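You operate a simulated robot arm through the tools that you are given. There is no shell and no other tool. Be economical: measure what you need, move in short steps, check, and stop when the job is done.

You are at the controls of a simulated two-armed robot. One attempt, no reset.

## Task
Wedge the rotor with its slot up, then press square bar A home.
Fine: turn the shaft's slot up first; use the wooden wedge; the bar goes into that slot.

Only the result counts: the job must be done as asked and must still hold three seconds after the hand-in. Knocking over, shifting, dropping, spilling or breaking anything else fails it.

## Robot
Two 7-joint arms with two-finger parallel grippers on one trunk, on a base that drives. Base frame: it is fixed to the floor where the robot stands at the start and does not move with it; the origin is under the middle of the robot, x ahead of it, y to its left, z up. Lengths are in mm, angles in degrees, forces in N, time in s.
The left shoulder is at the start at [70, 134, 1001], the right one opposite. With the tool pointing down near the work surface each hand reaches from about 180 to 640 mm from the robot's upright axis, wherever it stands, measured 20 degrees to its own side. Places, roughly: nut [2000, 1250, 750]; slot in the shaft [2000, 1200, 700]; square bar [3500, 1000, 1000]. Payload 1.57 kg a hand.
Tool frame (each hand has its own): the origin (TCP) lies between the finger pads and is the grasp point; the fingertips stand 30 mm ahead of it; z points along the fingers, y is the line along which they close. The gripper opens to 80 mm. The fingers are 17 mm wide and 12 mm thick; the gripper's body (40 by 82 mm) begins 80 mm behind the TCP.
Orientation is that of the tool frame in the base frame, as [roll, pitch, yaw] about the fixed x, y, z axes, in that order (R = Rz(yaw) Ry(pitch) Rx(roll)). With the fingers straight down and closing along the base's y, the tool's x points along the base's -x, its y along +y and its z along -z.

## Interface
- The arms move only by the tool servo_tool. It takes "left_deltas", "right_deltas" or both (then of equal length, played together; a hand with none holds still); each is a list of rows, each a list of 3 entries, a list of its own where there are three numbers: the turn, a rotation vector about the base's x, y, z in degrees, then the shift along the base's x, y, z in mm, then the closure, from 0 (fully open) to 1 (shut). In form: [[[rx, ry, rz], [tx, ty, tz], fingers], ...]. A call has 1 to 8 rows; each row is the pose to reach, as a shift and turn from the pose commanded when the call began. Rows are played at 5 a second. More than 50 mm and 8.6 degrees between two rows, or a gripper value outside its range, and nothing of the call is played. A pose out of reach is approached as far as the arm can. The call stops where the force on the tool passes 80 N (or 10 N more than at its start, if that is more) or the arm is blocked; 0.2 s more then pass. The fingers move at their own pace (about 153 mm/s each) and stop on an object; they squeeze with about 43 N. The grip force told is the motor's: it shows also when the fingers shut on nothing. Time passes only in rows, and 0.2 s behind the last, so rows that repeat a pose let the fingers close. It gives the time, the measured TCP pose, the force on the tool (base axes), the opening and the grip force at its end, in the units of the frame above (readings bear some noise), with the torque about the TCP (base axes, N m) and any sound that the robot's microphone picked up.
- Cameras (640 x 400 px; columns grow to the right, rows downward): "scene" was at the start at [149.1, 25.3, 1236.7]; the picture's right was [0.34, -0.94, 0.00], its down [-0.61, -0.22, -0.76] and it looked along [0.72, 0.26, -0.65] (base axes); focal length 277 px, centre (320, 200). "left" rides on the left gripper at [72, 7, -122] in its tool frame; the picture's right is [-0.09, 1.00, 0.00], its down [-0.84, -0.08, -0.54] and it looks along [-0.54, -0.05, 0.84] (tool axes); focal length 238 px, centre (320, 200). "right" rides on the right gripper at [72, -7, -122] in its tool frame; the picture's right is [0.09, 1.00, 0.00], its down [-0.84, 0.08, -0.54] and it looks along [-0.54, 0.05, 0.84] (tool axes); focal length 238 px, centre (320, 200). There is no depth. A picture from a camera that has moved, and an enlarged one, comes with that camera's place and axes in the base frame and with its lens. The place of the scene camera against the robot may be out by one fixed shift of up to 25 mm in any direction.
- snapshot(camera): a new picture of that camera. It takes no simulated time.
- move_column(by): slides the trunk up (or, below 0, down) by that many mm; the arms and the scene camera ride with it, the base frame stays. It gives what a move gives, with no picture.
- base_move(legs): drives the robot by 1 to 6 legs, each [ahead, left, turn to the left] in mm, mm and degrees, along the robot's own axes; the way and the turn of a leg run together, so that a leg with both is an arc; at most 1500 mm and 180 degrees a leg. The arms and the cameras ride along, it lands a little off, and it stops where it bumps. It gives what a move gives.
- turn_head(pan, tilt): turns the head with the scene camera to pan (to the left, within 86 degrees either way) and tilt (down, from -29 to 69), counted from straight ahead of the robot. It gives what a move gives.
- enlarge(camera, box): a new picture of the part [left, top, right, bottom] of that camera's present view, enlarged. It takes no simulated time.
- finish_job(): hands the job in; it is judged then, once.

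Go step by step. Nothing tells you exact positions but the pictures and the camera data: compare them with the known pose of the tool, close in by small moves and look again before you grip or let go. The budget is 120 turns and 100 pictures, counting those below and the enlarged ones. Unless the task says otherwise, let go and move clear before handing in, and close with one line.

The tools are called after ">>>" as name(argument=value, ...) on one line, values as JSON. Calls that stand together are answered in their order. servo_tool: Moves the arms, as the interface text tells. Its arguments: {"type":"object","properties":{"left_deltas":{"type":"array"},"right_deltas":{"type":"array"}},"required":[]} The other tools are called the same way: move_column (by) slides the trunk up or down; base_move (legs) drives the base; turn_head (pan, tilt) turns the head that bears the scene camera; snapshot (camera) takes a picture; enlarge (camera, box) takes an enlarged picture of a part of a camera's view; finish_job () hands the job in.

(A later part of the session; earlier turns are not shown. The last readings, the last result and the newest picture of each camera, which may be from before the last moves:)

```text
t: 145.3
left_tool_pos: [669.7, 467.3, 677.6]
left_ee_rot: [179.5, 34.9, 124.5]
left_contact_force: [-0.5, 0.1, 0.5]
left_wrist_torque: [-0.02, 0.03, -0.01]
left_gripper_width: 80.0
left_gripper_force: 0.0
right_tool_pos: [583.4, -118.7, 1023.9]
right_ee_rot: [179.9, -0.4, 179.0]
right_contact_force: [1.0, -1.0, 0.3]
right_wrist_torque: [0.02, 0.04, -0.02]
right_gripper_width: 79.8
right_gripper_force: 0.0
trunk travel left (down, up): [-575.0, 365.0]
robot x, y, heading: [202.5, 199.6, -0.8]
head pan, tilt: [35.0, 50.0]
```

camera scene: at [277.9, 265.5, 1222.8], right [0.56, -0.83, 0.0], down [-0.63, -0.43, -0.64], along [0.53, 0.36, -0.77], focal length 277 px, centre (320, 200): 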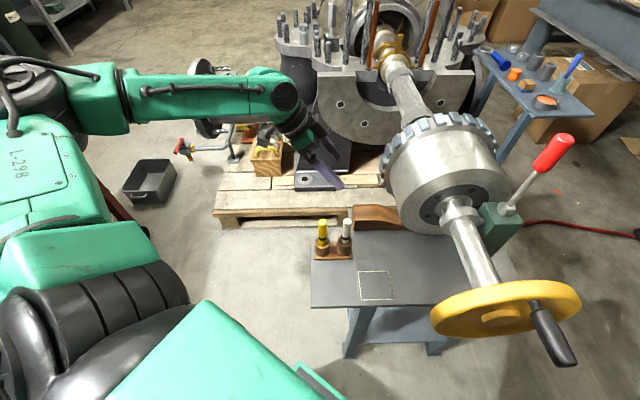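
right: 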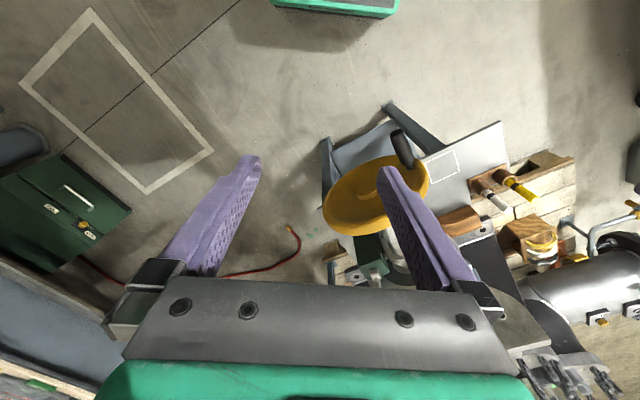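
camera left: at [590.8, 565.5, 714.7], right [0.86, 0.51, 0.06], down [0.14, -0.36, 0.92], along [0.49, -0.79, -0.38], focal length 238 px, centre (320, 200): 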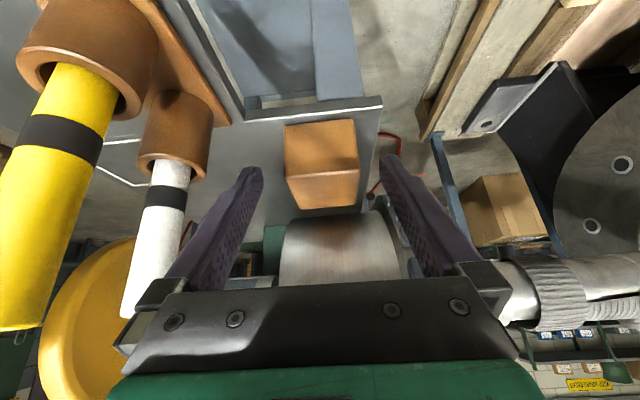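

>>> servo_tool(left_deltas=[[[0, 0, 0], [-7.5, -5.3, 0], 0], [[0, 0, 0], [-7.5, -5.3, 0], 0]])

>>> move_column(by=-62)

>>> servo_tool(left_deltas=[[[0, 0, 0], [11, -16, 0], 0], [[0, 0, 0], [22, -31, 0], 0], [[0, 0, 0], [22, -31, 0], 0]])

>>> snapshot(camera="left")

```text
t: 145.9
left_tool_pos: [662.2, 461.4, 675.7]
left_ee_rot: [179.6, 35.1, 124.7]
left_contact_force: [-0.2, 0.1, -0.1]
left_wrist_torque: [0.02, 0.0, -0.01]
left_gripper_width: 80.1
left_gripper_force: 0.0
right_tool_pos: [583.7, -117.2, 1024.2]
right_ee_rot: [180.0, -0.5, 178.9]
right_contact_force: [0.1, 0.0, 0.3]
right_wrist_torque: [-0.02, 0.03, -0.02]
right_gripper_width: 80.0
right_gripper_force: 0.0
trunk travel left (down, up): [-575.0, 365.0]
robot x, y, heading: [195.5, 196.3, -0.8]
head pan, tilt: [35.0, 50.0]
```

```text
t: 146.9
left_tool_pos: [661.5, 460.6, 615.6]
left_ee_rot: [179.2, 35.2, 124.6]
left_contact_force: [-1.0, 4.9, 12.8]
left_wrist_torque: [-0.33, 0.36, -0.26]
left_gripper_width: 78.5
left_gripper_force: 0.1
right_tool_pos: [581.3, -117.4, 962.8]
right_ee_rot: [179.9, -0.3, 178.9]
right_contact_force: [0.6, -0.3, -0.2]
right_wrist_torque: [-0.02, 0.02, 0.0]
right_gripper_width: 80.1
right_gripper_force: 0.1
trunk travel left (down, up): [-513.0, 427.0]
robot x, y, heading: [200.1, 201.3, -0.8]
head pan, tilt: [35.0, 50.0]
```

```text
t: 147.4
left_tool_pos: [661.8, 461.2, 615.3]
left_ee_rot: [178.6, 34.0, 124.6]
left_contact_force: [-25.9, 36.1, 51.7]
left_wrist_torque: [-0.87, 2.23, -2.16]
left_gripper_width: 79.5
left_gripper_force: 0.1
right_tool_pos: [578.3, -113.4, 965.5]
right_ee_rot: [179.9, 0.0, 179.4]
right_contact_force: [1.1, -0.5, -0.5]
right_wrist_torque: [0.07, 0.03, 0.01]
right_gripper_width: 80.0
right_gripper_force: 0.0
trunk travel left (down, up): [-513.0, 427.0]
robot x, y, heading: [196.4, 202.6, -0.0]
head pan, tilt: [35.0, 50.0]
stopped in row 2 (left hand): the force on the tool passed its limit at 100 N (the readings are from after the stop); the commanded pose is now the measured one
```

```text
36 pictures are left
camera left: at [592.6, 567.6, 676.5], right [0.86, 0.51, 0.07], down [0.15, -0.37, 0.92], along [0.49, -0.77, -0.39], focal length 238 px, centre (320, 200)
```

left: 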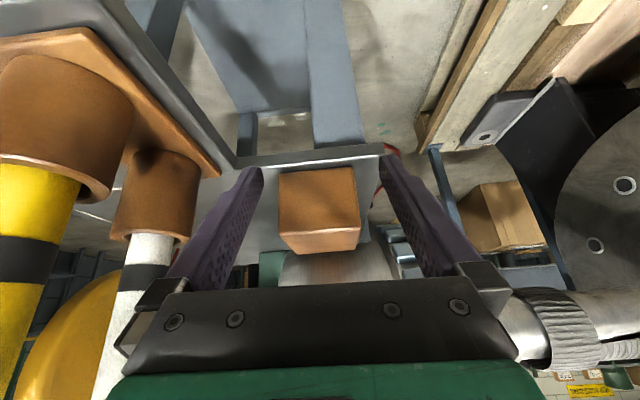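

Fingertips met the table edge; the table is a bit higher than estimated. Raise 14 mm and move in.

>>> servo_tool(left_deltas=[[[0, 0, 0], [0, 3, 8], 0], [[0, 0, 0], [0, 3, 16], 0], [[0, 0, 0], [0, 3, 16], 0]])

>>> servo_tool(left_deltas=[[[0, 0, 0], [7, -10, 0], 0], [[0, 0, 0], [14, -20, 0], 0], [[0, 0, 0], [22, -31, 0], 0], [[0, 0, 0], [22, -31, 0], 0]])

>>> snapshot(camera="left")

```text
t: 148.2
left_tool_pos: [666.4, 457.8, 626.5]
left_ee_rot: [179.5, 33.9, 124.9]
left_contact_force: [-0.2, -0.1, -0.2]
left_wrist_torque: [0.02, -0.02, 0.01]
left_gripper_width: 80.1
left_gripper_force: 0.1
right_tool_pos: [585.2, -114.4, 963.0]
right_ee_rot: [179.9, -0.4, 179.2]
right_contact_force: [-0.1, -0.9, 0.6]
right_wrist_torque: [0.01, 0.0, -0.03]
right_gripper_width: 79.9
right_gripper_force: 0.1
trunk travel left (down, up): [-513.0, 427.0]
robot x, y, heading: [197.3, 199.4, -0.4]
head pan, tilt: [35.0, 50.0]
```

```text
t: 149.2
left_tool_pos: [689.0, 428.8, 625.7]
left_ee_rot: [179.6, 33.9, 124.8]
left_contact_force: [-0.1, 0.1, 0.0]
left_wrist_torque: [0.02, 0.0, 0.0]
left_gripper_width: 80.0
left_gripper_force: 0.0
right_tool_pos: [584.0, -114.2, 962.3]
right_ee_rot: [179.9, -0.3, 179.1]
right_contact_force: [0.1, -1.4, -0.5]
right_wrist_torque: [0.02, -0.02, 0.01]
right_gripper_width: 79.9
right_gripper_force: 0.1
trunk travel left (down, up): [-513.0, 427.0]
robot x, y, heading: [196.7, 200.5, -0.3]
head pan, tilt: [35.0, 50.0]
```

```text
35 pictures are left
camera left: at [620.2, 535.4, 686.2], right [0.86, 0.51, 0.06], down [0.16, -0.37, 0.92], along [0.49, -0.78, -0.4], focal length 238 px, centre (320, 200)
```

left: 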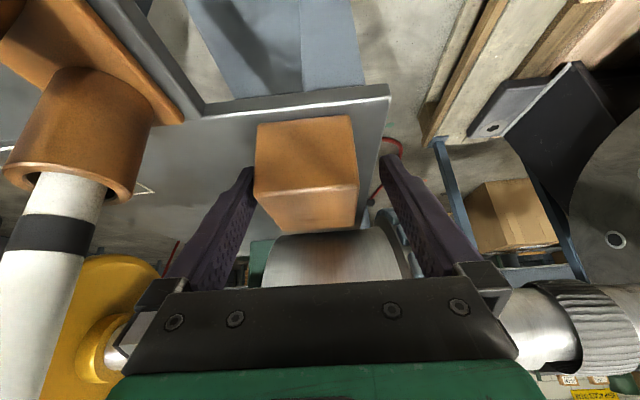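

>>> servo_tool(left_deltas=[[[0, 0, 0], [-5.5, -4, 0], 0], [[0, 0, 0], [-5.5, -4, 0], 0.3], [[0, 0, 0], [-5.5, -4, 0], 1], [[0, 0, 0], [-5.5, -4, 0], 1]])

>>> snapshot(camera="left")

```text
t: 150.2
left_tool_pos: [682.2, 425.8, 625.0]
left_ee_rot: [179.4, 34.0, 124.8]
left_contact_force: [0.3, -0.2, -0.5]
left_wrist_torque: [0.04, -0.06, 0.05]
left_gripper_width: 54.8
left_gripper_force: 42.9
right_tool_pos: [585.0, -114.1, 961.9]
right_ee_rot: [179.9, -0.3, 179.2]
right_contact_force: [0.4, 0.0, 0.9]
right_wrist_torque: [0.0, -0.01, -0.01]
right_gripper_width: 80.2
right_gripper_force: 0.0
trunk travel left (down, up): [-513.0, 427.0]
robot x, y, heading: [199.0, 204.8, -0.4]
head pan, tilt: [35.0, 50.0]
```

```text
34 pictures are left
camera left: at [614.1, 531.4, 686.0], right [0.86, 0.51, 0.06], down [0.16, -0.37, 0.92], along [0.49, -0.78, -0.4], focal length 238 px, centre (320, 200)
```

left: 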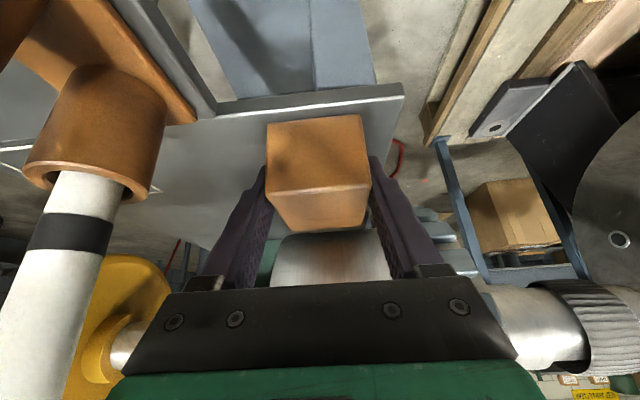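

Wedge gripped. Sliding it towards the drum in small steps.

>>> servo_tool(left_deltas=[[[0, 0, 0], [3, -4, 0], 1], [[0, 0, 0], [6, -8, 0], 1], [[0, 0, 0], [9, -12.5, 0], 1], [[0, 0, 0], [12, -17, 0], 1], [[0, 0, 0], [15, -21, 0], 1], [[0, 0, 0], [18, -25, 0], 1], [[0, 0, 0], [21, -29.5, 0], 1], [[0, 0, 0], [23, -33, 0], 1]])

>>> enlarge(camera="scene", box=[260, 120, 460, 290])

```text
t: 152.0
left_tool_pos: [706.2, 391.6, 625.2]
left_ee_rot: [179.6, 34.0, 124.8]
left_contact_force: [-0.1, -0.4, -0.7]
left_wrist_torque: [0.0, -0.02, 0.02]
left_gripper_width: 54.5
left_gripper_force: 42.8
right_tool_pos: [583.9, -114.6, 963.0]
right_ee_rot: [179.9, -0.3, 179.3]
right_contact_force: [-0.4, 0.6, 0.5]
right_wrist_torque: [0.0, -0.02, 0.03]
right_gripper_width: 80.0
right_gripper_force: 0.1
trunk travel left (down, up): [-513.0, 427.0]
robot x, y, heading: [199.0, 201.5, -0.7]
head pan, tilt: [35.0, 50.0]
```

```text
2.35 times, centred on (360, 205) of scene
camera zoom: at [331.1, 241.5, 1160.8], right [0.57, -0.82, 0.0], down [-0.63, -0.43, -0.64], along [0.53, 0.36, -0.77], focal length 652 px, centre (226, 188)
```

zoom: 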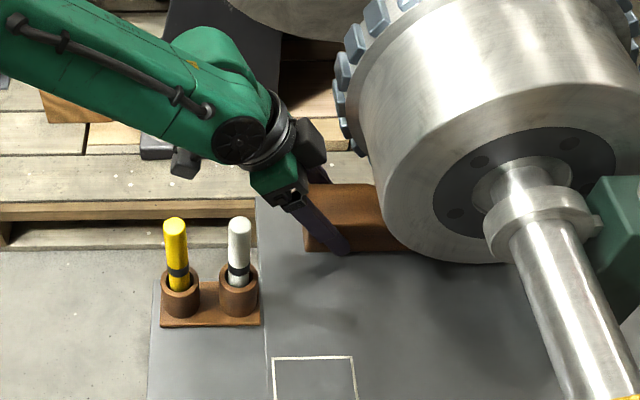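

>>> servo_tool(left_deltas=[[[0, 0, 0], [2.3, -3.3, 0], 1], [[0, 0, 0], [4.6, -6.5, 0], 1], [[0, 0, 0], [7, -9.8, 0], 1], [[0, 0, 0], [9.2, -13, 0], 1], [[0, 0, 0], [11.5, -16.3, 0], 1], [[0, 0, 0], [13.9, -19.6, 0], 1], [[0, 0, 0], [16.2, -22.8, 0], 1], [[0, 0, 0], [18.5, -26, 0], 1]])

>>> snapshot(camera="left")

```text
t: 153.8
left_tool_pos: [722.2, 369.4, 624.3]
left_ee_rot: [179.6, 33.9, 125.0]
left_contact_force: [-14.7, 30.4, 0.7]
left_wrist_torque: [-0.03, 0.23, 0.46]
left_gripper_width: 54.6
left_gripper_force: 43.3
right_tool_pos: [582.5, -111.9, 964.0]
right_ee_rot: [-179.8, -0.2, 179.3]
right_contact_force: [-0.9, -0.1, -1.3]
right_wrist_torque: [-0.01, 0.01, 0.01]
right_gripper_width: 80.1
right_gripper_force: 0.0
trunk travel left (down, up): [-513.0, 427.0]
robot x, y, heading: [202.5, 205.0, -0.6]
head pan, tilt: [35.0, 50.0]
```

```text
32 pictures are left
camera left: at [652.8, 477.1, 685.4], right [0.86, 0.51, 0.06], down [0.16, -0.37, 0.92], along [0.49, -0.78, -0.4], focal length 238 px, centre (320, 200)
```

left: 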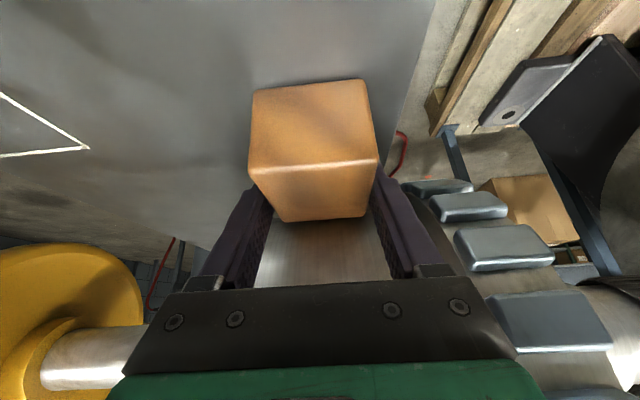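

The wedge has met the drum (34 N). I'll release, come behind the butt with closed fingers, and push it home firmly.

>>> servo_tool(left_deltas=[[[0, 0, 0], [0, 0, 0], 0], [[0, 0, 0], [0, 0, 0], 0], [[0, 0, 0], [-11, 16, 29], 0], [[0, 0, 0], [-22.6, 32, 58], 0], [[0, 0, 0], [-41, 58, 58], 0.5], [[0, 0, 0], [-41, 58, 58], 1], [[0, 0, 0], [-41, 58, 30], 1], [[0, 0, 0], [-41, 58, 2], 1]])

>>> snapshot(camera="left")

```text
t: 155.6
left_tool_pos: [681.4, 425.0, 657.4]
left_ee_rot: [176.7, 36.3, 123.6]
left_contact_force: [-49.6, 15.0, 63.5]
left_wrist_torque: [-0.82, 0.36, -1.03]
left_gripper_width: 0.3
left_gripper_force: 21.8
right_tool_pos: [571.2, -111.9, 970.6]
right_ee_rot: [179.9, 0.5, 179.5]
right_contact_force: [-0.4, -0.3, 0.1]
right_wrist_torque: [-0.03, 0.01, -0.03]
right_gripper_width: 80.1
right_gripper_force: 0.0
trunk travel left (down, up): [-513.0, 427.0]
robot x, y, heading: [200.4, 204.2, 0.1]
head pan, tilt: [35.0, 50.0]
stopped in row 8 (left hand): the force on the tool passed its limit at 93 N (the readings are from after the stop); the commanded pose is now the measured one
```

```text
31 pictures are left
camera left: at [608.7, 531.7, 712.2], right [0.85, 0.52, 0.1], down [0.11, -0.36, 0.93], along [0.52, -0.78, -0.36], focal length 238 px, centre (320, 200)
```

left: 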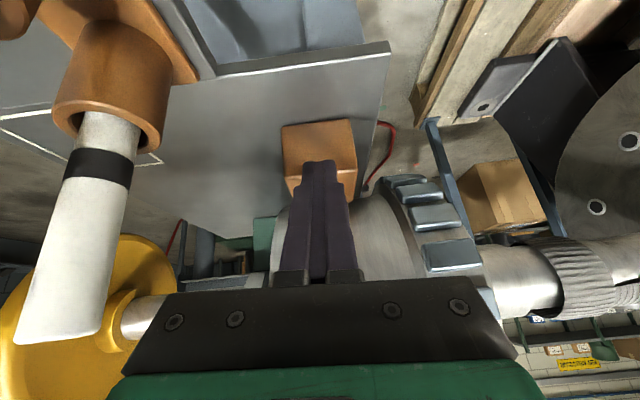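

Fingertips caught the wedge's top edge; butt is at about n=-71. Backing up 18 mm, lowering, then pushing.

>>> servo_tool(left_deltas=[[[0, 0, 0], [0, 0, 12], 1], [[0, 0, 0], [-11.5, 16.5, 12], 1], [[0, 0, 0], [-13, 18.5, -15], 1], [[0, 0, 0], [-13, 18.5, -28], 1], [[0, 0, 0], [-13, 18.5, -28], 1]])

>>> snapshot(camera="left")

```text
t: 156.8
left_tool_pos: [679.6, 441.3, 618.1]
left_ee_rot: [177.6, 35.6, 124.2]
left_contact_force: [1.6, 1.7, 6.9]
left_wrist_torque: [-0.05, -0.08, 0.0]
left_gripper_width: 0.2
left_gripper_force: 21.0
right_tool_pos: [583.8, -113.6, 962.4]
right_ee_rot: [180.0, -0.2, 179.3]
right_contact_force: [-1.1, -0.3, 0.2]
right_wrist_torque: [0.02, -0.01, -0.03]
right_gripper_width: 80.0
right_gripper_force: 0.1
trunk travel left (down, up): [-513.0, 427.0]
robot x, y, heading: [199.7, 197.7, -0.3]
head pan, tilt: [35.0, 50.0]
```

```text
30 pictures are left
camera left: at [607.2, 549.0, 674.4], right [0.85, 0.52, 0.09], down [0.12, -0.36, 0.93], along [0.51, -0.78, -0.37], focal length 238 px, centre (320, 200)
```

left: 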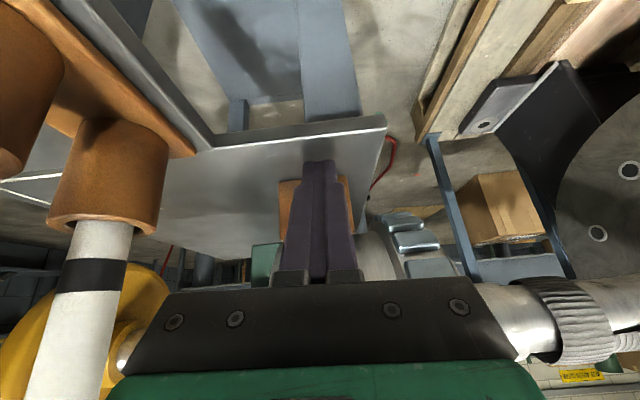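

>>> servo_tool(left_deltas=[[[0, 0, 0], [0, 0, 5], 1], [[0, 0, 0], [3.5, -5, 5], 1], [[0, 0, 0], [7, -9.8, 5], 1], [[0, 0, 0], [9.3, -13, 5], 1], [[0, 0, 0], [11.5, -16.3, 5], 1], [[0, 0, 0], [13.3, -18.8, 5], 1], [[0, 0, 0], [15, -21.2, 5], 1], [[0, 0, 0], [16.8, -23.7, 5], 1]])

```text
t: 158.7
left_tool_pos: [688.0, 431.7, 617.9]
left_ee_rot: [178.1, 34.1, 125.5]
left_contact_force: [-18.6, 26.8, 14.5]
left_wrist_torque: [0.18, 0.64, -0.04]
left_gripper_width: 0.0
left_gripper_force: 21.5
right_tool_pos: [582.5, -110.1, 963.4]
right_ee_rot: [179.9, -0.2, 179.8]
right_contact_force: [0.4, -0.2, 1.2]
right_wrist_torque: [0.07, 0.0, 0.04]
right_gripper_width: 80.0
right_gripper_force: 0.1
trunk travel left (down, up): [-513.0, 427.0]
robot x, y, heading: [193.2, 201.0, -0.2]
head pan, tilt: [35.0, 50.0]
stopped in row 8 (left hand): the force on the tool passed its limit at 81 N (the readings are from after the stop); the commanded pose is now the measured one
```

The wedge resisted at 81 N: it's tight. Backing off and checking wheel and wedge.

>>> servo_tool(left_deltas=[[[0, 0, 0], [-14, 20, 5], 1], [[0, 0, 0], [-28, 40, 30], 1], [[0, 0, 0], [-35, 55, 75], 1], [[0, 0, 0], [-35, 55, 120], 0.5], [[0, 0, 0], [-35, 55, 165], 0], [[0, 0, 0], [-35, 55, 210], 0], [[0, 0, 0], [-60, 80, 240], 0]])

>>> turn_head(pan=15, tilt=50)

>>> snapshot(camera="scene")

```text
t: 160.3
left_tool_pos: [631.9, 507.8, 856.4]
left_ee_rot: [178.3, 34.7, 125.1]
left_contact_force: [0.3, 0.3, 0.0]
left_wrist_torque: [0.0, 0.02, 0.02]
left_gripper_width: 79.8
left_gripper_force: 0.0
right_tool_pos: [584.4, -109.7, 962.5]
right_ee_rot: [179.9, -0.3, 179.6]
right_contact_force: [-0.3, -0.2, 0.2]
right_wrist_torque: [-0.05, 0.01, 0.0]
right_gripper_width: 79.9
right_gripper_force: 0.1
trunk travel left (down, up): [-513.0, 427.0]
robot x, y, heading: [199.3, 202.0, -0.2]
head pan, tilt: [35.0, 50.0]
```

```text
t: 161.1
left_tool_pos: [633.5, 506.7, 856.5]
left_ee_rot: [178.2, 34.6, 125.2]
left_contact_force: [-0.5, 0.0, 0.3]
left_wrist_torque: [0.02, 0.0, 0.02]
left_gripper_width: 79.9
left_gripper_force: 0.0
right_tool_pos: [585.5, -109.7, 962.2]
right_ee_rot: [179.8, -0.3, 179.5]
right_contact_force: [1.0, 0.0, -0.3]
right_wrist_torque: [0.04, -0.01, 0.03]
right_gripper_width: 80.3
right_gripper_force: 0.1
trunk travel left (down, up): [-513.0, 427.0]
robot x, y, heading: [200.5, 205.2, -0.5]
head pan, tilt: [15.0, 50.0]
```

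```text
29 pictures are left
camera scene: at [340.8, 219.5, 1160.9], right [0.26, -0.97, 0.0], down [-0.74, -0.2, -0.64], along [0.62, 0.17, -0.77], focal length 277 px, centre (320, 200)
```

scene: 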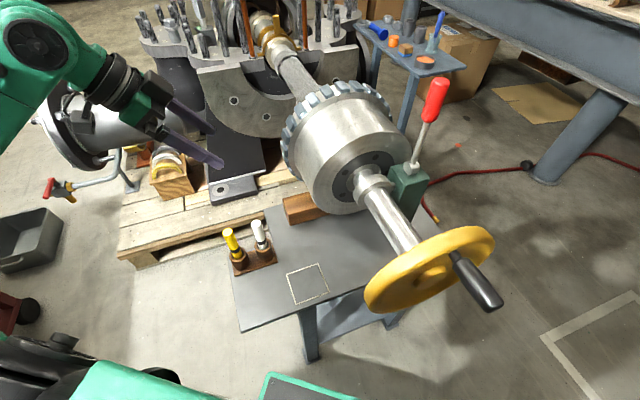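

Wedge tight, handle still up. Raising the trunk and driving back to the far side via the same corridor.

>>> move_column(by=400)

>>> base_move(legs=[[-200, -203, 0], [0, -400, 0], [705, -240, 0], [0, 0, 38.5]])

```text
t: 164.9
left_tool_pos: [632.7, 506.9, 1256.1]
left_ee_rot: [178.2, 34.5, 125.1]
left_contact_force: [0.2, 0.2, 0.6]
left_wrist_torque: [-0.02, 0.02, -0.04]
left_gripper_width: 79.8
left_gripper_force: 0.1
right_tool_pos: [584.7, -111.0, 1362.5]
right_ee_rot: [179.9, -0.3, 179.7]
right_contact_force: [0.7, 0.2, 0.0]
right_wrist_torque: [0.0, -0.01, -0.02]
right_gripper_width: 80.0
right_gripper_force: 0.0
trunk travel left (down, up): [-913.0, 27.0]
robot x, y, heading: [196.2, 208.0, -0.2]
head pan, tilt: [15.0, 50.0]
```

```text
t: 174.5
left_tool_pos: [851.1, -148.7, 1257.3]
left_ee_rot: [178.2, 34.5, 162.8]
left_contact_force: [0.5, -0.1, 0.2]
left_wrist_torque: [-0.02, -0.03, 0.04]
left_gripper_width: 80.2
left_gripper_force: 0.0
right_tool_pos: [1191.3, -664.3, 1362.5]
right_ee_rot: [179.9, -0.3, -142.5]
right_contact_force: [0.9, -0.3, 0.0]
right_wrist_torque: [-0.02, -0.01, 0.0]
right_gripper_width: 79.8
right_gripper_force: 0.0
trunk travel left (down, up): [-913.0, 27.0]
robot x, y, heading: [690.0, -652.4, 37.5]
head pan, tilt: [15.0, 50.0]
```

>>> base_move(legs=[[26, -206, 0], [869, 11, 0], [869, 12, 0], [346, -9, 0], [416, 147, 0], [0, 0, 110]])

>>> turn_head(pan=5, tilt=50)

>>> snapshot(camera="scene")

```text
t: 193.2
left_tool_pos: [2162.5, 843.1, 1257.3]
left_ee_rot: [178.3, 34.5, -87.2]
left_contact_force: [-0.1, -0.3, -0.3]
left_wrist_torque: [-0.02, 0.01, -0.02]
left_gripper_width: 79.9
left_gripper_force: 0.1
right_tool_pos: [2534.8, 1339.9, 1363.0]
right_ee_rot: [-180.0, -0.4, -33.0]
right_contact_force: [0.5, -0.2, -0.4]
right_wrist_torque: [0.01, -0.02, 0.04]
right_gripper_width: 80.2
right_gripper_force: 0.1
trunk travel left (down, up): [-913.0, 27.0]
robot x, y, heading: [2689.6, 864.9, 147.2]
head pan, tilt: [15.0, 50.0]
```

```text
t: 193.9
left_tool_pos: [2174.1, 854.9, 1257.5]
left_ee_rot: [177.9, 34.0, -87.6]
left_contact_force: [-1.0, 0.1, -0.5]
left_wrist_torque: [0.01, -0.02, 0.02]
left_gripper_width: 80.0
left_gripper_force: 0.1
right_tool_pos: [2544.2, 1353.7, 1357.5]
right_ee_rot: [179.1, -0.4, -32.8]
right_contact_force: [0.2, -0.7, -0.2]
right_wrist_torque: [-0.04, 0.03, 0.0]
right_gripper_width: 79.9
right_gripper_force: 0.0
trunk travel left (down, up): [-913.0, 27.0]
robot x, y, heading: [2693.2, 867.7, 147.5]
head pan, tilt: [5.0, 50.0]
```

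```text
28 pictures are left
camera scene: at [2586.8, 905.0, 1563.0], right [0.46, 0.89, 0.02], down [0.69, -0.35, -0.64], along [-0.56, 0.31, -0.77], focal length 277 px, centre (320, 200)
```

scene: 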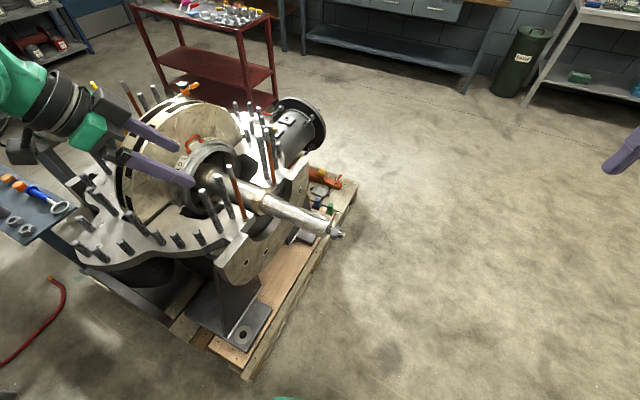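

>>> enlarge(camera="scene", box=[240, 180, 360, 255])

```text
5.33 times, centred on (300, 218) of scene
camera zoom: at [2586.8, 905.0, 1563.0], right [0.46, 0.89, 0.02], down [0.69, -0.35, -0.64], along [-0.56, 0.31, -0.77], focal length 1478 px, centre (427, 107)
```

zoom: 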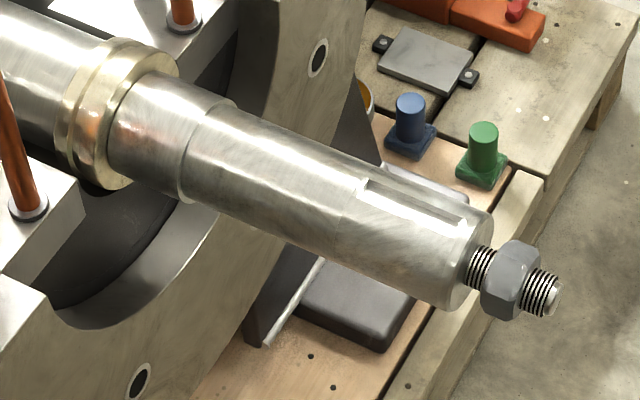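

The slot is up (within ~2°), centred near [2080,1178,771], about 76 mm long and 11 mm wide. Now to the bench for bar A.

>>> base_move(legs=[[0, 0, -110], [273, -346, 0]])

>>> turn_head(pan=5, tilt=45)

>>> snapshot(camera="scene")

```text
t: 201.2
left_tool_pos: [3290.6, 1237.6, 1259.6]
left_ee_rot: [177.6, 34.0, 161.6]
left_contact_force: [0.8, -0.5, -0.4]
left_wrist_torque: [-0.01, -0.05, 0.05]
left_gripper_width: 80.1
left_gripper_force: 0.1
right_tool_pos: [3624.4, 713.4, 1359.2]
right_ee_rot: [179.1, -0.2, -143.4]
right_contact_force: [-0.5, 0.0, 0.4]
right_wrist_torque: [-0.04, 0.01, -0.01]
right_gripper_width: 80.1
right_gripper_force: 0.0
trunk travel left (down, up): [-913.0, 27.0]
robot x, y, heading: [3117.9, 750.1, 36.6]
head pan, tilt: [5.0, 50.0]
```

```text
t: 201.8
left_tool_pos: [3292.6, 1236.4, 1258.8]
left_ee_rot: [177.7, 33.8, 161.7]
left_contact_force: [0.3, -0.1, -0.1]
left_wrist_torque: [0.02, 0.01, -0.03]
left_gripper_width: 80.3
left_gripper_force: 0.0
right_tool_pos: [3625.8, 714.3, 1354.3]
right_ee_rot: [179.0, -0.3, -143.4]
right_contact_force: [0.6, 0.7, -0.9]
right_wrist_torque: [-0.01, -0.02, 0.02]
right_gripper_width: 80.0
right_gripper_force: 0.0
trunk travel left (down, up): [-913.0, 27.0]
robot x, y, heading: [3118.0, 747.5, 36.7]
head pan, tilt: [5.0, 45.0]
```

```text
26 pictures are left
camera scene: at [3236.0, 829.4, 1572.9], right [0.67, -0.75, 0.0], down [-0.53, -0.47, -0.71], along [0.53, 0.47, -0.71], focal length 277 px, centre (320, 200)
```

scene: 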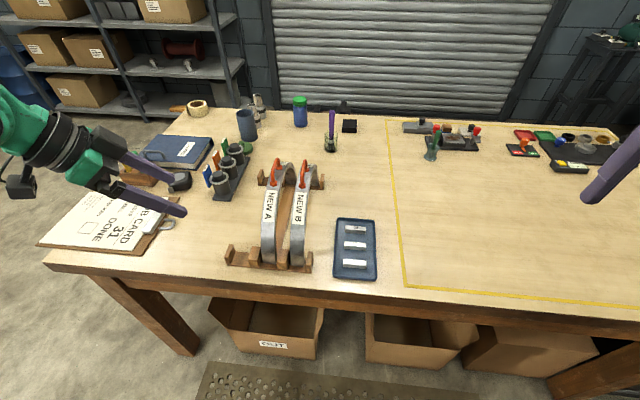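

>>> enlarge(camera="scene", box=[320, 210, 390, 285])

```text
5.33 times, centred on (355, 248) of scene
camera zoom: at [3236.0, 829.4, 1572.9], right [0.67, -0.75, 0.0], down [-0.53, -0.47, -0.71], along [0.53, 0.47, -0.71], focal length 1478 px, centre (133, -53)
```

zoom: 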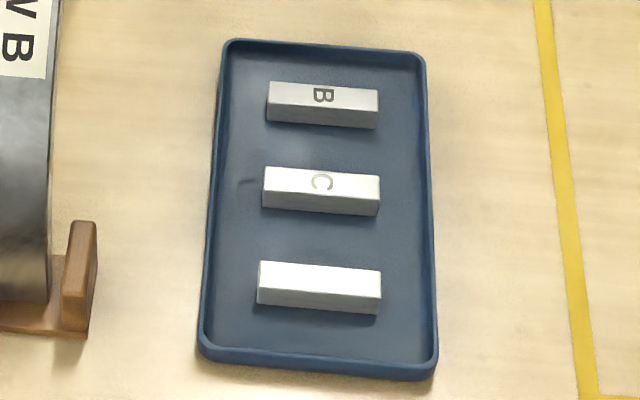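

The tray holds B, C and a third bar (label hidden by glare), which should be A. I'll bring the right hand above it, turned 90°, and look with its camera.

>>> servo_tool(right_deltas=[[[0, 0, 8.5], [-4, 26, -12], 0], [[0, 0, 17], [-8, 52, -24], 0], [[0, 0, 25.5], [-12, 78, -36], 0], [[0, 0, 34], [-16, 104, -48], 0], [[0, 0, 42.5], [-21, 130, -60], 0], [[0, 0, 51], [-25, 156, -72], 0], [[0, 0, 59.5], [-30, 183, -86], 0], [[0, 0, 68], [-34, 210, -100], 0]])

>>> servo_tool(right_deltas=[[[0, 0, 7.3], [-4, 25, -25], 0], [[0, 0, 14.6], [-8, 50, -50], 0], [[0, 0, 22], [-12, 75, -75], 0], [[0, 0, 22], [-13, 91, -80], 0]])

>>> snapshot(camera="right")

```text
t: 203.7
left_tool_pos: [3294.3, 1238.5, 1257.5]
left_ee_rot: [177.7, 33.9, 161.8]
left_contact_force: [0.4, 0.2, 1.0]
left_wrist_torque: [0.0, -0.04, 0.02]
left_gripper_width: 80.2
left_gripper_force: 0.0
right_tool_pos: [3419.8, 886.7, 1267.2]
right_ee_rot: [179.3, -0.3, -76.2]
right_contact_force: [-0.4, -0.5, 0.1]
right_wrist_torque: [0.02, -0.07, 0.03]
right_gripper_width: 79.8
right_gripper_force: 0.0
right hand out of reach, approached as far as the arm can: row 2, 3, 4, 5, 6, 7, 8
trunk travel left (down, up): [-913.0, 27.0]
robot x, y, heading: [3116.2, 747.2, 36.5]
head pan, tilt: [5.0, 45.0]
```

```text
t: 204.7
left_tool_pos: [3294.1, 1238.6, 1255.6]
left_ee_rot: [177.8, 33.9, 161.7]
left_contact_force: [-0.5, 0.1, 0.3]
left_wrist_torque: [-0.02, 0.03, -0.01]
left_gripper_width: 80.1
left_gripper_force: 0.0
right_tool_pos: [3319.2, 909.7, 1213.6]
right_ee_rot: [179.4, 0.9, -55.2]
right_contact_force: [0.2, 0.6, -0.5]
right_wrist_torque: [-0.01, 0.02, -0.01]
right_gripper_width: 79.9
right_gripper_force: 0.0
right hand out of reach, approached as far as the arm can: row 1, 2, 3, 4
trunk travel left (down, up): [-913.0, 27.0]
robot x, y, heading: [3118.0, 746.8, 36.7]
head pan, tilt: [5.0, 45.0]
```

```text
24 pictures are left
camera right: at [3368.2, 853.7, 1334.9], right [-0.77, -0.64, 0.01], down [-0.53, 0.64, 0.56], along [-0.36, 0.42, -0.83], focal length 238 px, centre (320, 200)
```

right: 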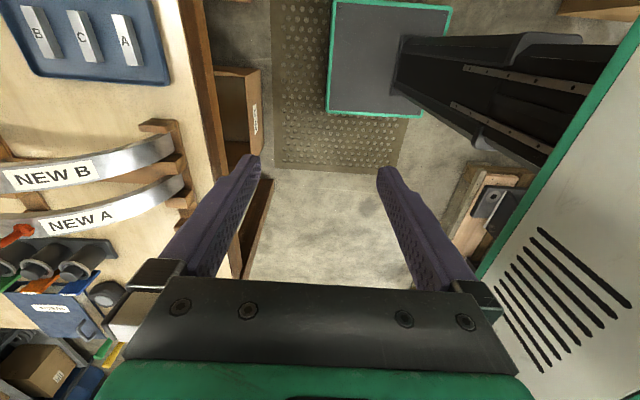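

Bar A confirmed (front bar). The hand was too high to reach; lower first, then extend over it.

>>> servo_tool(right_deltas=[[[0, 0, 0], [0, 0, -40], 0], [[0, 0, 0], [0, 0, -80], 0], [[0, 0, 0], [47, 20, -90], 0], [[0, 0, 0], [93, 38, -100], 0], [[0, 0, 0], [140, 57, -110], 0], [[0, 0, 0], [186, 75, -115], 0], [[0, 0, 0], [230, 93, -120], 0]])

>>> snapshot(camera="right")

```text
refused: row 3 steps farther than a row can; nothing moved
```

```text
23 pictures are left
camera right: at [3368.2, 853.7, 1334.9], right [-0.77, -0.64, 0.01], down [-0.53, 0.64, 0.56], along [-0.36, 0.42, -0.83], focal length 238 px, centre (320, 200)
```

right: 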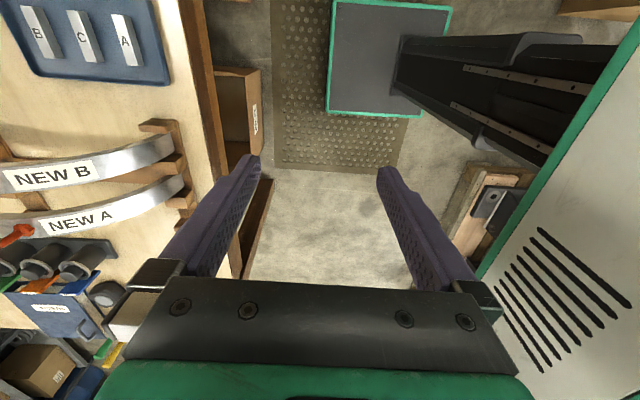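

>>> servo_tool(right_deltas=[[[0, 0, 0], [0, 0, -40], 0], [[0, 0, 0], [0, 0, -80], 0], [[0, 0, 0], [40, 16, -88], 0], [[0, 0, 0], [80, 32, -96], 0], [[0, 0, 0], [120, 48, -104], 0], [[0, 0, 0], [160, 64, -110], 0], [[0, 0, 0], [200, 80, -115], 0], [[0, 0, 0], [230, 93, -120], 0]])

>>> snapshot(camera="right")

```text
t: 206.4
left_tool_pos: [3294.3, 1238.2, 1257.1]
left_ee_rot: [177.8, 33.9, 161.8]
left_contact_force: [-0.5, -0.4, -0.8]
left_wrist_torque: [-0.01, -0.01, 0.01]
left_gripper_width: 79.9
left_gripper_force: 0.1
right_tool_pos: [3321.3, 923.8, 1100.6]
right_ee_rot: [-175.8, -1.3, -53.6]
right_contact_force: [-0.3, 1.1, 0.5]
right_wrist_torque: [0.01, -0.01, 0.0]
right_gripper_width: 80.1
right_gripper_force: 0.0
right hand out of reach, approached as far as the arm can: row 1, 2, 3, 4, 5, 6, 7, 8
trunk travel left (down, up): [-913.0, 27.0]
robot x, y, heading: [3117.6, 750.5, 36.6]
head pan, tilt: [5.0, 45.0]
```

```text
22 pictures are left
camera right: at [3361.6, 866.9, 1225.5], right [-0.74, -0.66, -0.07], down [-0.6, 0.61, 0.51], along [-0.3, 0.43, -0.85], focal length 238 px, centre (320, 200)
```

right: 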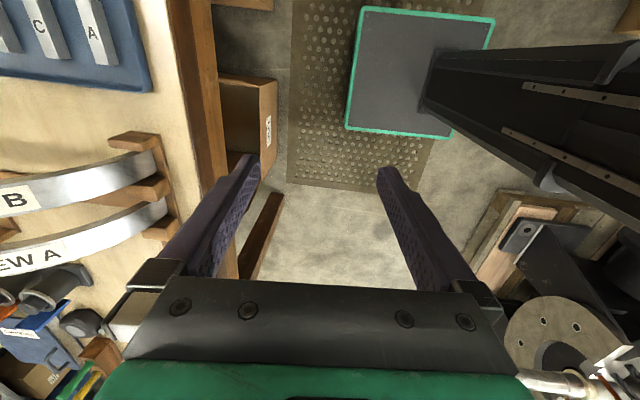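

The right wrist can't do that turn. I'll use the left hand instead: untilt it, swing the right hand aside, and turn the base 35° right so the left wrist stays comfortable.

>>> servo_tool(left_deltas=[[[2, 6.2, 0], [0, 0, 0], 0], [[4.1, 12.4, 0], [0, 0, 0], 0], [[6.2, 18.6, 0], [0, 0, 0], 0], [[8.2, 24.7, 0], [0, 0, 0], 0], [[10.2, 30.8, 0], [0, 0, 0], 0], [[10.8, 32.5, 0], [0, 0, 0], 0], [[10.8, 32.5, 0], [0, 0, 0], 0], [[10.8, 32.5, 0], [0, 0, 0], 0]], right_deltas=[[[0, 0, -8.5], [0, 0, 15], 0], [[0, 0, -17], [8, -10, 30], 0], [[0, 0, -25.5], [20, -27, 45], 0], [[0, 0, -34], [35, -47, 60], 0], [[0, 0, -42.5], [54, -72, 70], 0], [[0, 0, -51], [72, -96, 80], 0], [[0, 0, -59.5], [90, -120, 90], 0], [[0, 0, -68], [105, -140, 100], 0]])

>>> base_move(legs=[[-60, 70, 0], [0, 0, -33]])

>>> snapshot(camera="left")

```text
t: 208.2
left_tool_pos: [3294.1, 1235.6, 1259.3]
left_ee_rot: [177.6, -0.6, 161.6]
left_contact_force: [-1.4, 0.2, -0.3]
left_wrist_torque: [0.03, 0.01, 0.01]
left_gripper_width: 80.0
left_gripper_force: 0.1
right_tool_pos: [3430.2, 777.1, 1199.5]
right_ee_rot: [-175.8, -1.3, -121.8]
right_contact_force: [-0.4, 0.1, -0.3]
right_wrist_torque: [0.05, -0.02, 0.02]
right_gripper_width: 80.2
right_gripper_force: 0.0
trunk travel left (down, up): [-913.0, 27.0]
robot x, y, heading: [3118.7, 749.2, 36.7]
head pan, tilt: [5.0, 45.0]
```

```text
t: 210.9
left_tool_pos: [3439.2, 1083.8, 1258.7]
left_ee_rot: [177.6, -0.3, 129.0]
left_contact_force: [0.3, 0.6, -0.5]
left_wrist_torque: [-0.04, -0.01, 0.0]
left_gripper_width: 80.1
left_gripper_force: 0.1
right_tool_pos: [3305.1, 625.4, 1199.4]
right_ee_rot: [-175.8, -1.3, -154.5]
right_contact_force: [0.1, 0.9, 1.3]
right_wrist_torque: [-0.01, 0.03, 0.01]
right_gripper_width: 80.1
right_gripper_force: 0.0
trunk travel left (down, up): [-913.0, 27.0]
robot x, y, heading: [3027.6, 769.7, 4.2]
head pan, tilt: [5.0, 45.0]
```

```text
21 pictures are left
camera left: at [3394.8, 1138.9, 1380.1], right [0.83, 0.55, 0.04], down [0.45, -0.72, 0.53], along [0.32, -0.43, -0.85], focal length 238 px, centre (320, 200)
```

left: 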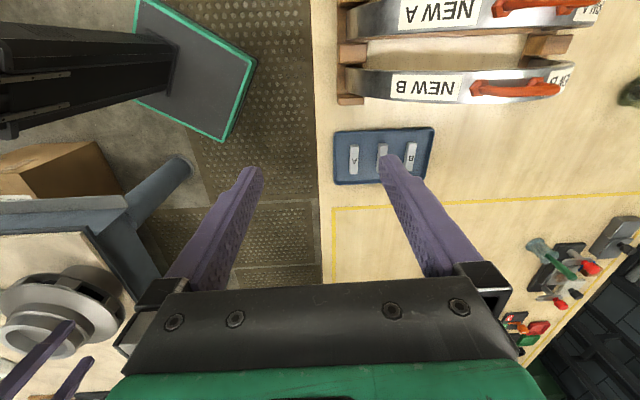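

Aligned well with bar A. Moving the left hand above it.

>>> servo_tool(left_deltas=[[[0, 0, 0], [0, 0, -40], 0], [[0, 0, 0], [30, -14, -70], 0], [[0, 0, 0], [60, -27, -95], 0], [[0, 0, 0], [90, -40, -115], 0], [[0, 0, 0], [119, -54, -129], 0], [[0, 0, 0], [119, -54, -129], 0]])

>>> snapshot(camera="left")

```text
t: 212.3
left_tool_pos: [3556.7, 1027.8, 1125.1]
left_ee_rot: [177.6, -0.4, 128.9]
left_contact_force: [0.6, 0.3, -0.1]
left_wrist_torque: [0.02, 0.02, -0.01]
left_gripper_width: 80.0
left_gripper_force: 0.0
right_tool_pos: [3303.9, 624.8, 1195.0]
right_ee_rot: [-175.8, -1.4, -154.5]
right_contact_force: [0.3, 0.5, 0.2]
right_wrist_torque: [0.04, 0.0, -0.02]
right_gripper_width: 80.0
right_gripper_force: 0.2
trunk travel left (down, up): [-913.0, 27.0]
robot x, y, heading: [3027.3, 767.9, 4.1]
head pan, tilt: [5.0, 45.0]
```

```text
20 pictures are left
camera left: at [3512.0, 1083.4, 1246.7], right [0.83, 0.55, 0.04], down [0.45, -0.72, 0.53], along [0.32, -0.43, -0.85], focal length 238 px, centre (320, 200)
```

left: 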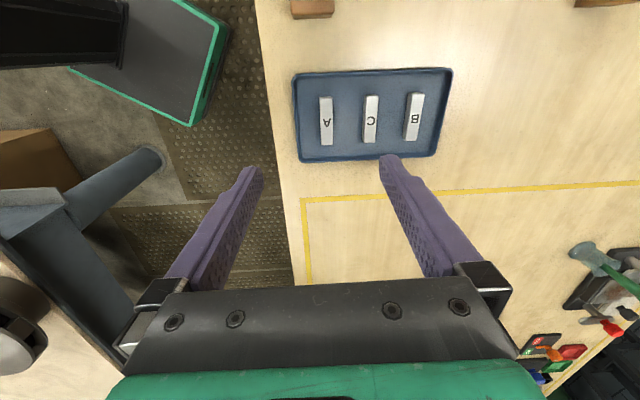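

>>> servo_tool(left_deltas=[[[0, 0, 0], [17, -1, -40], 0], [[0, 0, 0], [17, -1, -85], 0], [[0, 0, 0], [17, -1, -125], 0], [[0, 0, 0], [17, -1, -125], 0]])

>>> snapshot(camera="left")

```text
t: 213.3
left_tool_pos: [3525.6, 1042.9, 1034.3]
left_ee_rot: [177.7, -0.3, 128.9]
left_contact_force: [0.2, -0.4, 0.5]
left_wrist_torque: [-0.04, 0.02, -0.03]
left_gripper_width: 79.9
left_gripper_force: 0.1
left hand out of reach, approached as far as the arm can: row 1, 2, 3, 4
right_tool_pos: [3304.8, 624.4, 1195.2]
right_ee_rot: [-175.8, -1.3, -154.5]
right_contact_force: [0.3, -0.3, -1.5]
right_wrist_torque: [0.01, 0.03, -0.04]
right_gripper_width: 79.8
right_gripper_force: 0.1
trunk travel left (down, up): [-913.0, 27.0]
robot x, y, heading: [3028.1, 770.1, 3.8]
head pan, tilt: [5.0, 45.0]
```

```text
19 pictures are left
camera left: at [3481.8, 1097.0, 1156.2], right [0.83, 0.55, 0.04], down [0.45, -0.72, 0.53], along [0.32, -0.43, -0.84], focal length 238 px, centre (320, 200)
```

left: 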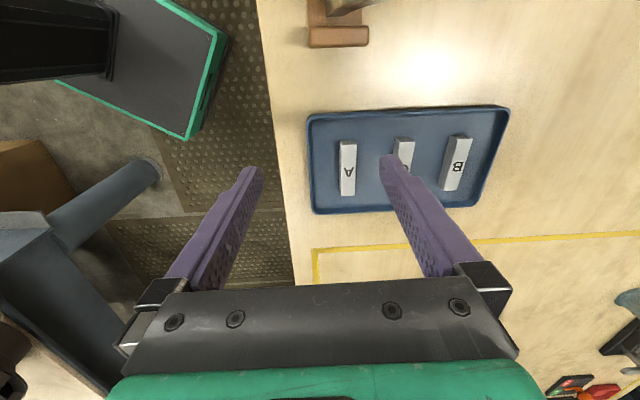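

Just out of reach; I'll bring the base 80 mm nearer, and lower the trunk a bit.

>>> base_move(legs=[[80, -20, 0]])

>>> move_column(by=-50)

>>> servo_tool(left_deltas=[[[0, 0, 0], [-15, 0, 0], 0], [[0, 0, 0], [-30, 0, 0], 0], [[0, 0, 0], [-30, 0, 0], 0]])

>>> snapshot(camera="left")

```text
t: 214.4
left_tool_pos: [3611.2, 1019.6, 1036.9]
left_ee_rot: [177.3, -0.6, 128.9]
left_contact_force: [-0.4, 0.3, 0.2]
left_wrist_torque: [0.0, -0.05, 0.01]
left_gripper_width: 79.9
left_gripper_force: 0.0
right_tool_pos: [3389.8, 601.8, 1195.2]
right_ee_rot: [-176.1, -1.1, -154.5]
right_contact_force: [-0.3, 0.4, -0.2]
right_wrist_torque: [0.05, -0.01, 0.0]
right_gripper_width: 79.8
right_gripper_force: 0.0
trunk travel left (down, up): [-913.0, 27.0]
robot x, y, heading: [3116.0, 753.7, 3.6]
head pan, tilt: [5.0, 45.0]
```

```text
t: 215.3
left_tool_pos: [3611.9, 1027.4, 979.5]
left_ee_rot: [177.8, -0.2, 128.9]
left_contact_force: [-0.4, -0.1, -0.5]
left_wrist_torque: [-0.02, 0.0, -0.04]
left_gripper_width: 79.8
left_gripper_force: 0.0
right_tool_pos: [3391.3, 609.5, 1143.1]
right_ee_rot: [-175.6, -1.4, -154.4]
right_contact_force: [0.1, 0.1, 0.4]
right_wrist_torque: [0.0, -0.04, 0.01]
right_gripper_width: 80.1
right_gripper_force: 0.0
trunk travel left (down, up): [-863.0, 77.0]
robot x, y, heading: [3109.6, 747.9, 4.0]
head pan, tilt: [5.0, 45.0]
```

```text
t: 216.1
left_tool_pos: [3581.5, 1025.4, 980.3]
left_ee_rot: [177.7, -0.4, 128.9]
left_contact_force: [-0.3, -0.1, -0.2]
left_wrist_torque: [0.01, 0.0, 0.03]
left_gripper_width: 80.1
left_gripper_force: 0.1
right_tool_pos: [3393.4, 607.3, 1141.4]
right_ee_rot: [-175.9, -1.4, -154.4]
right_contact_force: [-1.1, 0.3, 0.6]
right_wrist_torque: [0.03, 0.02, -0.01]
right_gripper_width: 80.0
right_gripper_force: 0.0
trunk travel left (down, up): [-863.0, 77.0]
robot x, y, heading: [3114.9, 751.5, 3.8]
head pan, tilt: [5.0, 45.0]
```

```text
18 pictures are left
camera left: at [3539.4, 1080.4, 1102.5], right [0.83, 0.55, 0.04], down [0.45, -0.72, 0.53], along [0.32, -0.43, -0.84], focal length 238 px, centre (320, 200)
```

left: 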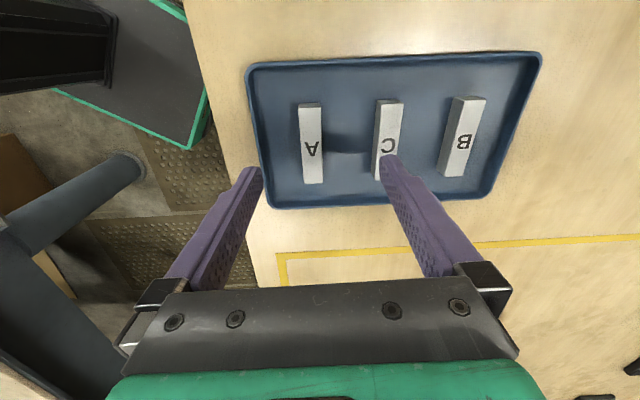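

Bar A centre at ≈[3575,1026], top z≈917. Half-close to clear bar C, descend, check, then grip the upper half.

>>> servo_tool(left_deltas=[[[0, 0, 0], [-6, 1, 0], 0.5], [[0, 0, 0], [-6, 1, -10], 0.5], [[0, 0, 0], [-6, 1, -25], 0.5], [[0, 0, 0], [-6, 1, -38], 0.5], [[0, 0, 0], [-6, 1, -38], 0.5]])

>>> enlarge(camera="left", box=[220, 100, 420, 240])

```text
t: 217.3
left_tool_pos: [3575.7, 1026.1, 945.9]
left_ee_rot: [177.3, -0.1, 128.9]
left_contact_force: [-0.4, 2.4, 25.1]
left_wrist_torque: [-0.4, 0.6, -0.09]
left_gripper_width: 38.4
left_gripper_force: 0.0
right_tool_pos: [3389.0, 606.5, 1143.4]
right_ee_rot: [-175.8, -1.2, -154.5]
right_contact_force: [0.8, 0.4, 0.2]
right_wrist_torque: [0.0, 0.0, -0.01]
right_gripper_width: 80.1
right_gripper_force: 0.0
trunk travel left (down, up): [-863.0, 77.0]
robot x, y, heading: [3115.3, 751.6, 4.0]
head pan, tilt: [5.0, 45.0]
```

```text
2.86 times, centred on (320, 170) of left
camera zoom: at [3531.5, 1081.6, 1067.2], right [0.83, 0.55, 0.05], down [0.45, -0.72, 0.54], along [0.33, -0.42, -0.84], focal length 681 px, centre (320, 286)
```

zoom: 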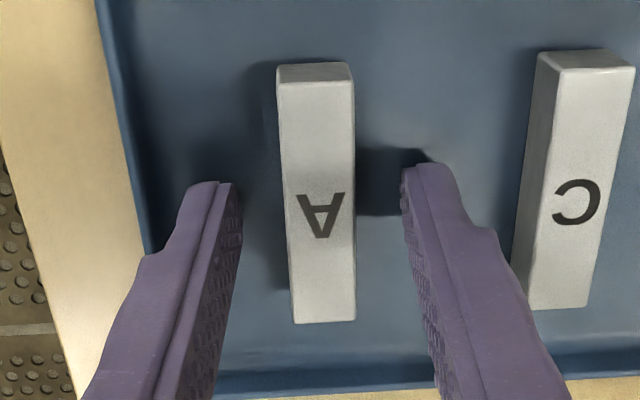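

Tips touched the tray floor (≈916). Raise to leave the bar's lower half free, then close.

>>> servo_tool(left_deltas=[[[0, 0, 0], [0, 0, 6], 0.5], [[0, 0, 0], [0, 0, 10], 0.5], [[0, 0, 0], [0, 0, 10], 0.8], [[0, 0, 0], [0, 0, 10], 1], [[0, 0, 0], [0, 0, 10], 1]])

>>> servo_tool(left_deltas=[[[0, 0, 0], [0, 0, 25], 1], [[0, 0, 0], [0, 0, 60], 1], [[0, 0, 0], [0, 0, 100], 1], [[0, 0, 0], [-30, 20, 140], 1]])

>>> enlarge(camera="left", box=[220, 100, 420, 240])

```text
t: 218.5
left_tool_pos: [3576.1, 1026.7, 951.8]
left_ee_rot: [177.6, -0.2, 128.8]
left_contact_force: [-1.3, -0.3, 2.0]
left_wrist_torque: [-0.05, 0.04, 0.0]
left_gripper_width: 15.3
left_gripper_force: 31.4
right_tool_pos: [3391.7, 608.1, 1141.4]
right_ee_rot: [-175.8, -1.4, -154.5]
right_contact_force: [-0.2, 1.0, -0.4]
right_wrist_torque: [0.0, 0.02, -0.06]
right_gripper_width: 79.8
right_gripper_force: 0.0
trunk travel left (down, up): [-863.0, 77.0]
robot x, y, heading: [3113.3, 752.2, 3.8]
head pan, tilt: [5.0, 45.0]
```

```text
refused: row 4 steps farther than a row can; nothing moved
```

```text
2.86 times, centred on (320, 170) of left
camera zoom: at [3532.0, 1082.1, 1074.6], right [0.83, 0.55, 0.04], down [0.45, -0.72, 0.53], along [0.32, -0.43, -0.84], focal length 681 px, centre (320, 286)
```

zoom: 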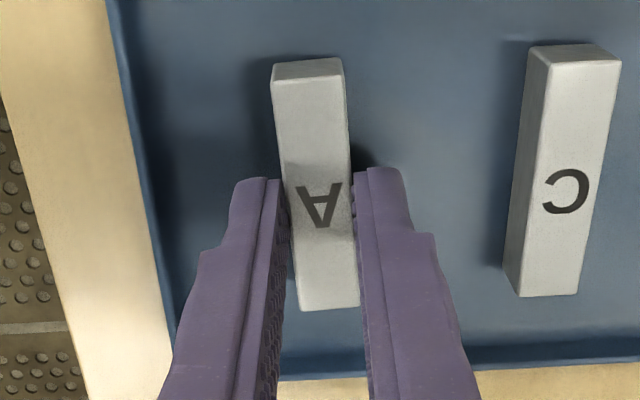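

Gripped at 15 mm. Lifting.

>>> servo_tool(left_deltas=[[[0, 0, 0], [0, 0, 15], 1], [[0, 0, 0], [0, 0, 45], 1], [[0, 0, 0], [0, 0, 80], 1], [[0, 0, 0], [-20, 0, 120], 1], [[0, 0, 0], [-50, 0, 150], 1], [[0, 0, 0], [-80, 0, 180], 1]])

>>> enlarge(camera="left", box=[220, 80, 420, 240])

```text
t: 219.9
left_tool_pos: [3496.8, 1026.5, 1133.0]
left_ee_rot: [177.6, -0.2, 128.9]
left_contact_force: [-0.1, -0.6, -1.5]
left_wrist_torque: [0.0, -0.05, -0.03]
left_gripper_width: 15.4
left_gripper_force: 31.0
right_tool_pos: [3390.4, 609.1, 1141.2]
right_ee_rot: [-175.7, -1.5, -154.4]
right_contact_force: [-0.2, -0.1, -0.6]
right_wrist_torque: [0.01, 0.0, 0.01]
right_gripper_width: 80.0
right_gripper_force: 0.0
trunk travel left (down, up): [-863.0, 77.0]
robot x, y, heading: [3112.6, 754.8, 3.9]
head pan, tilt: [5.0, 45.0]
```

```text
2.50 times, centred on (320, 160) of left
camera zoom: at [3451.6, 1083.2, 1254.9], right [0.83, 0.55, 0.04], down [0.45, -0.72, 0.54], along [0.33, -0.43, -0.84], focal length 596 px, centre (320, 300)
```

zoom: 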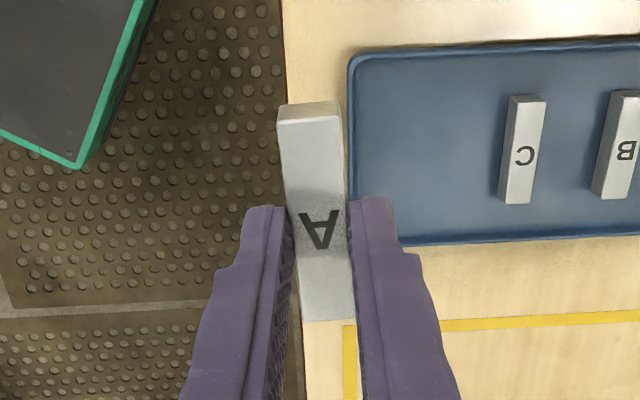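

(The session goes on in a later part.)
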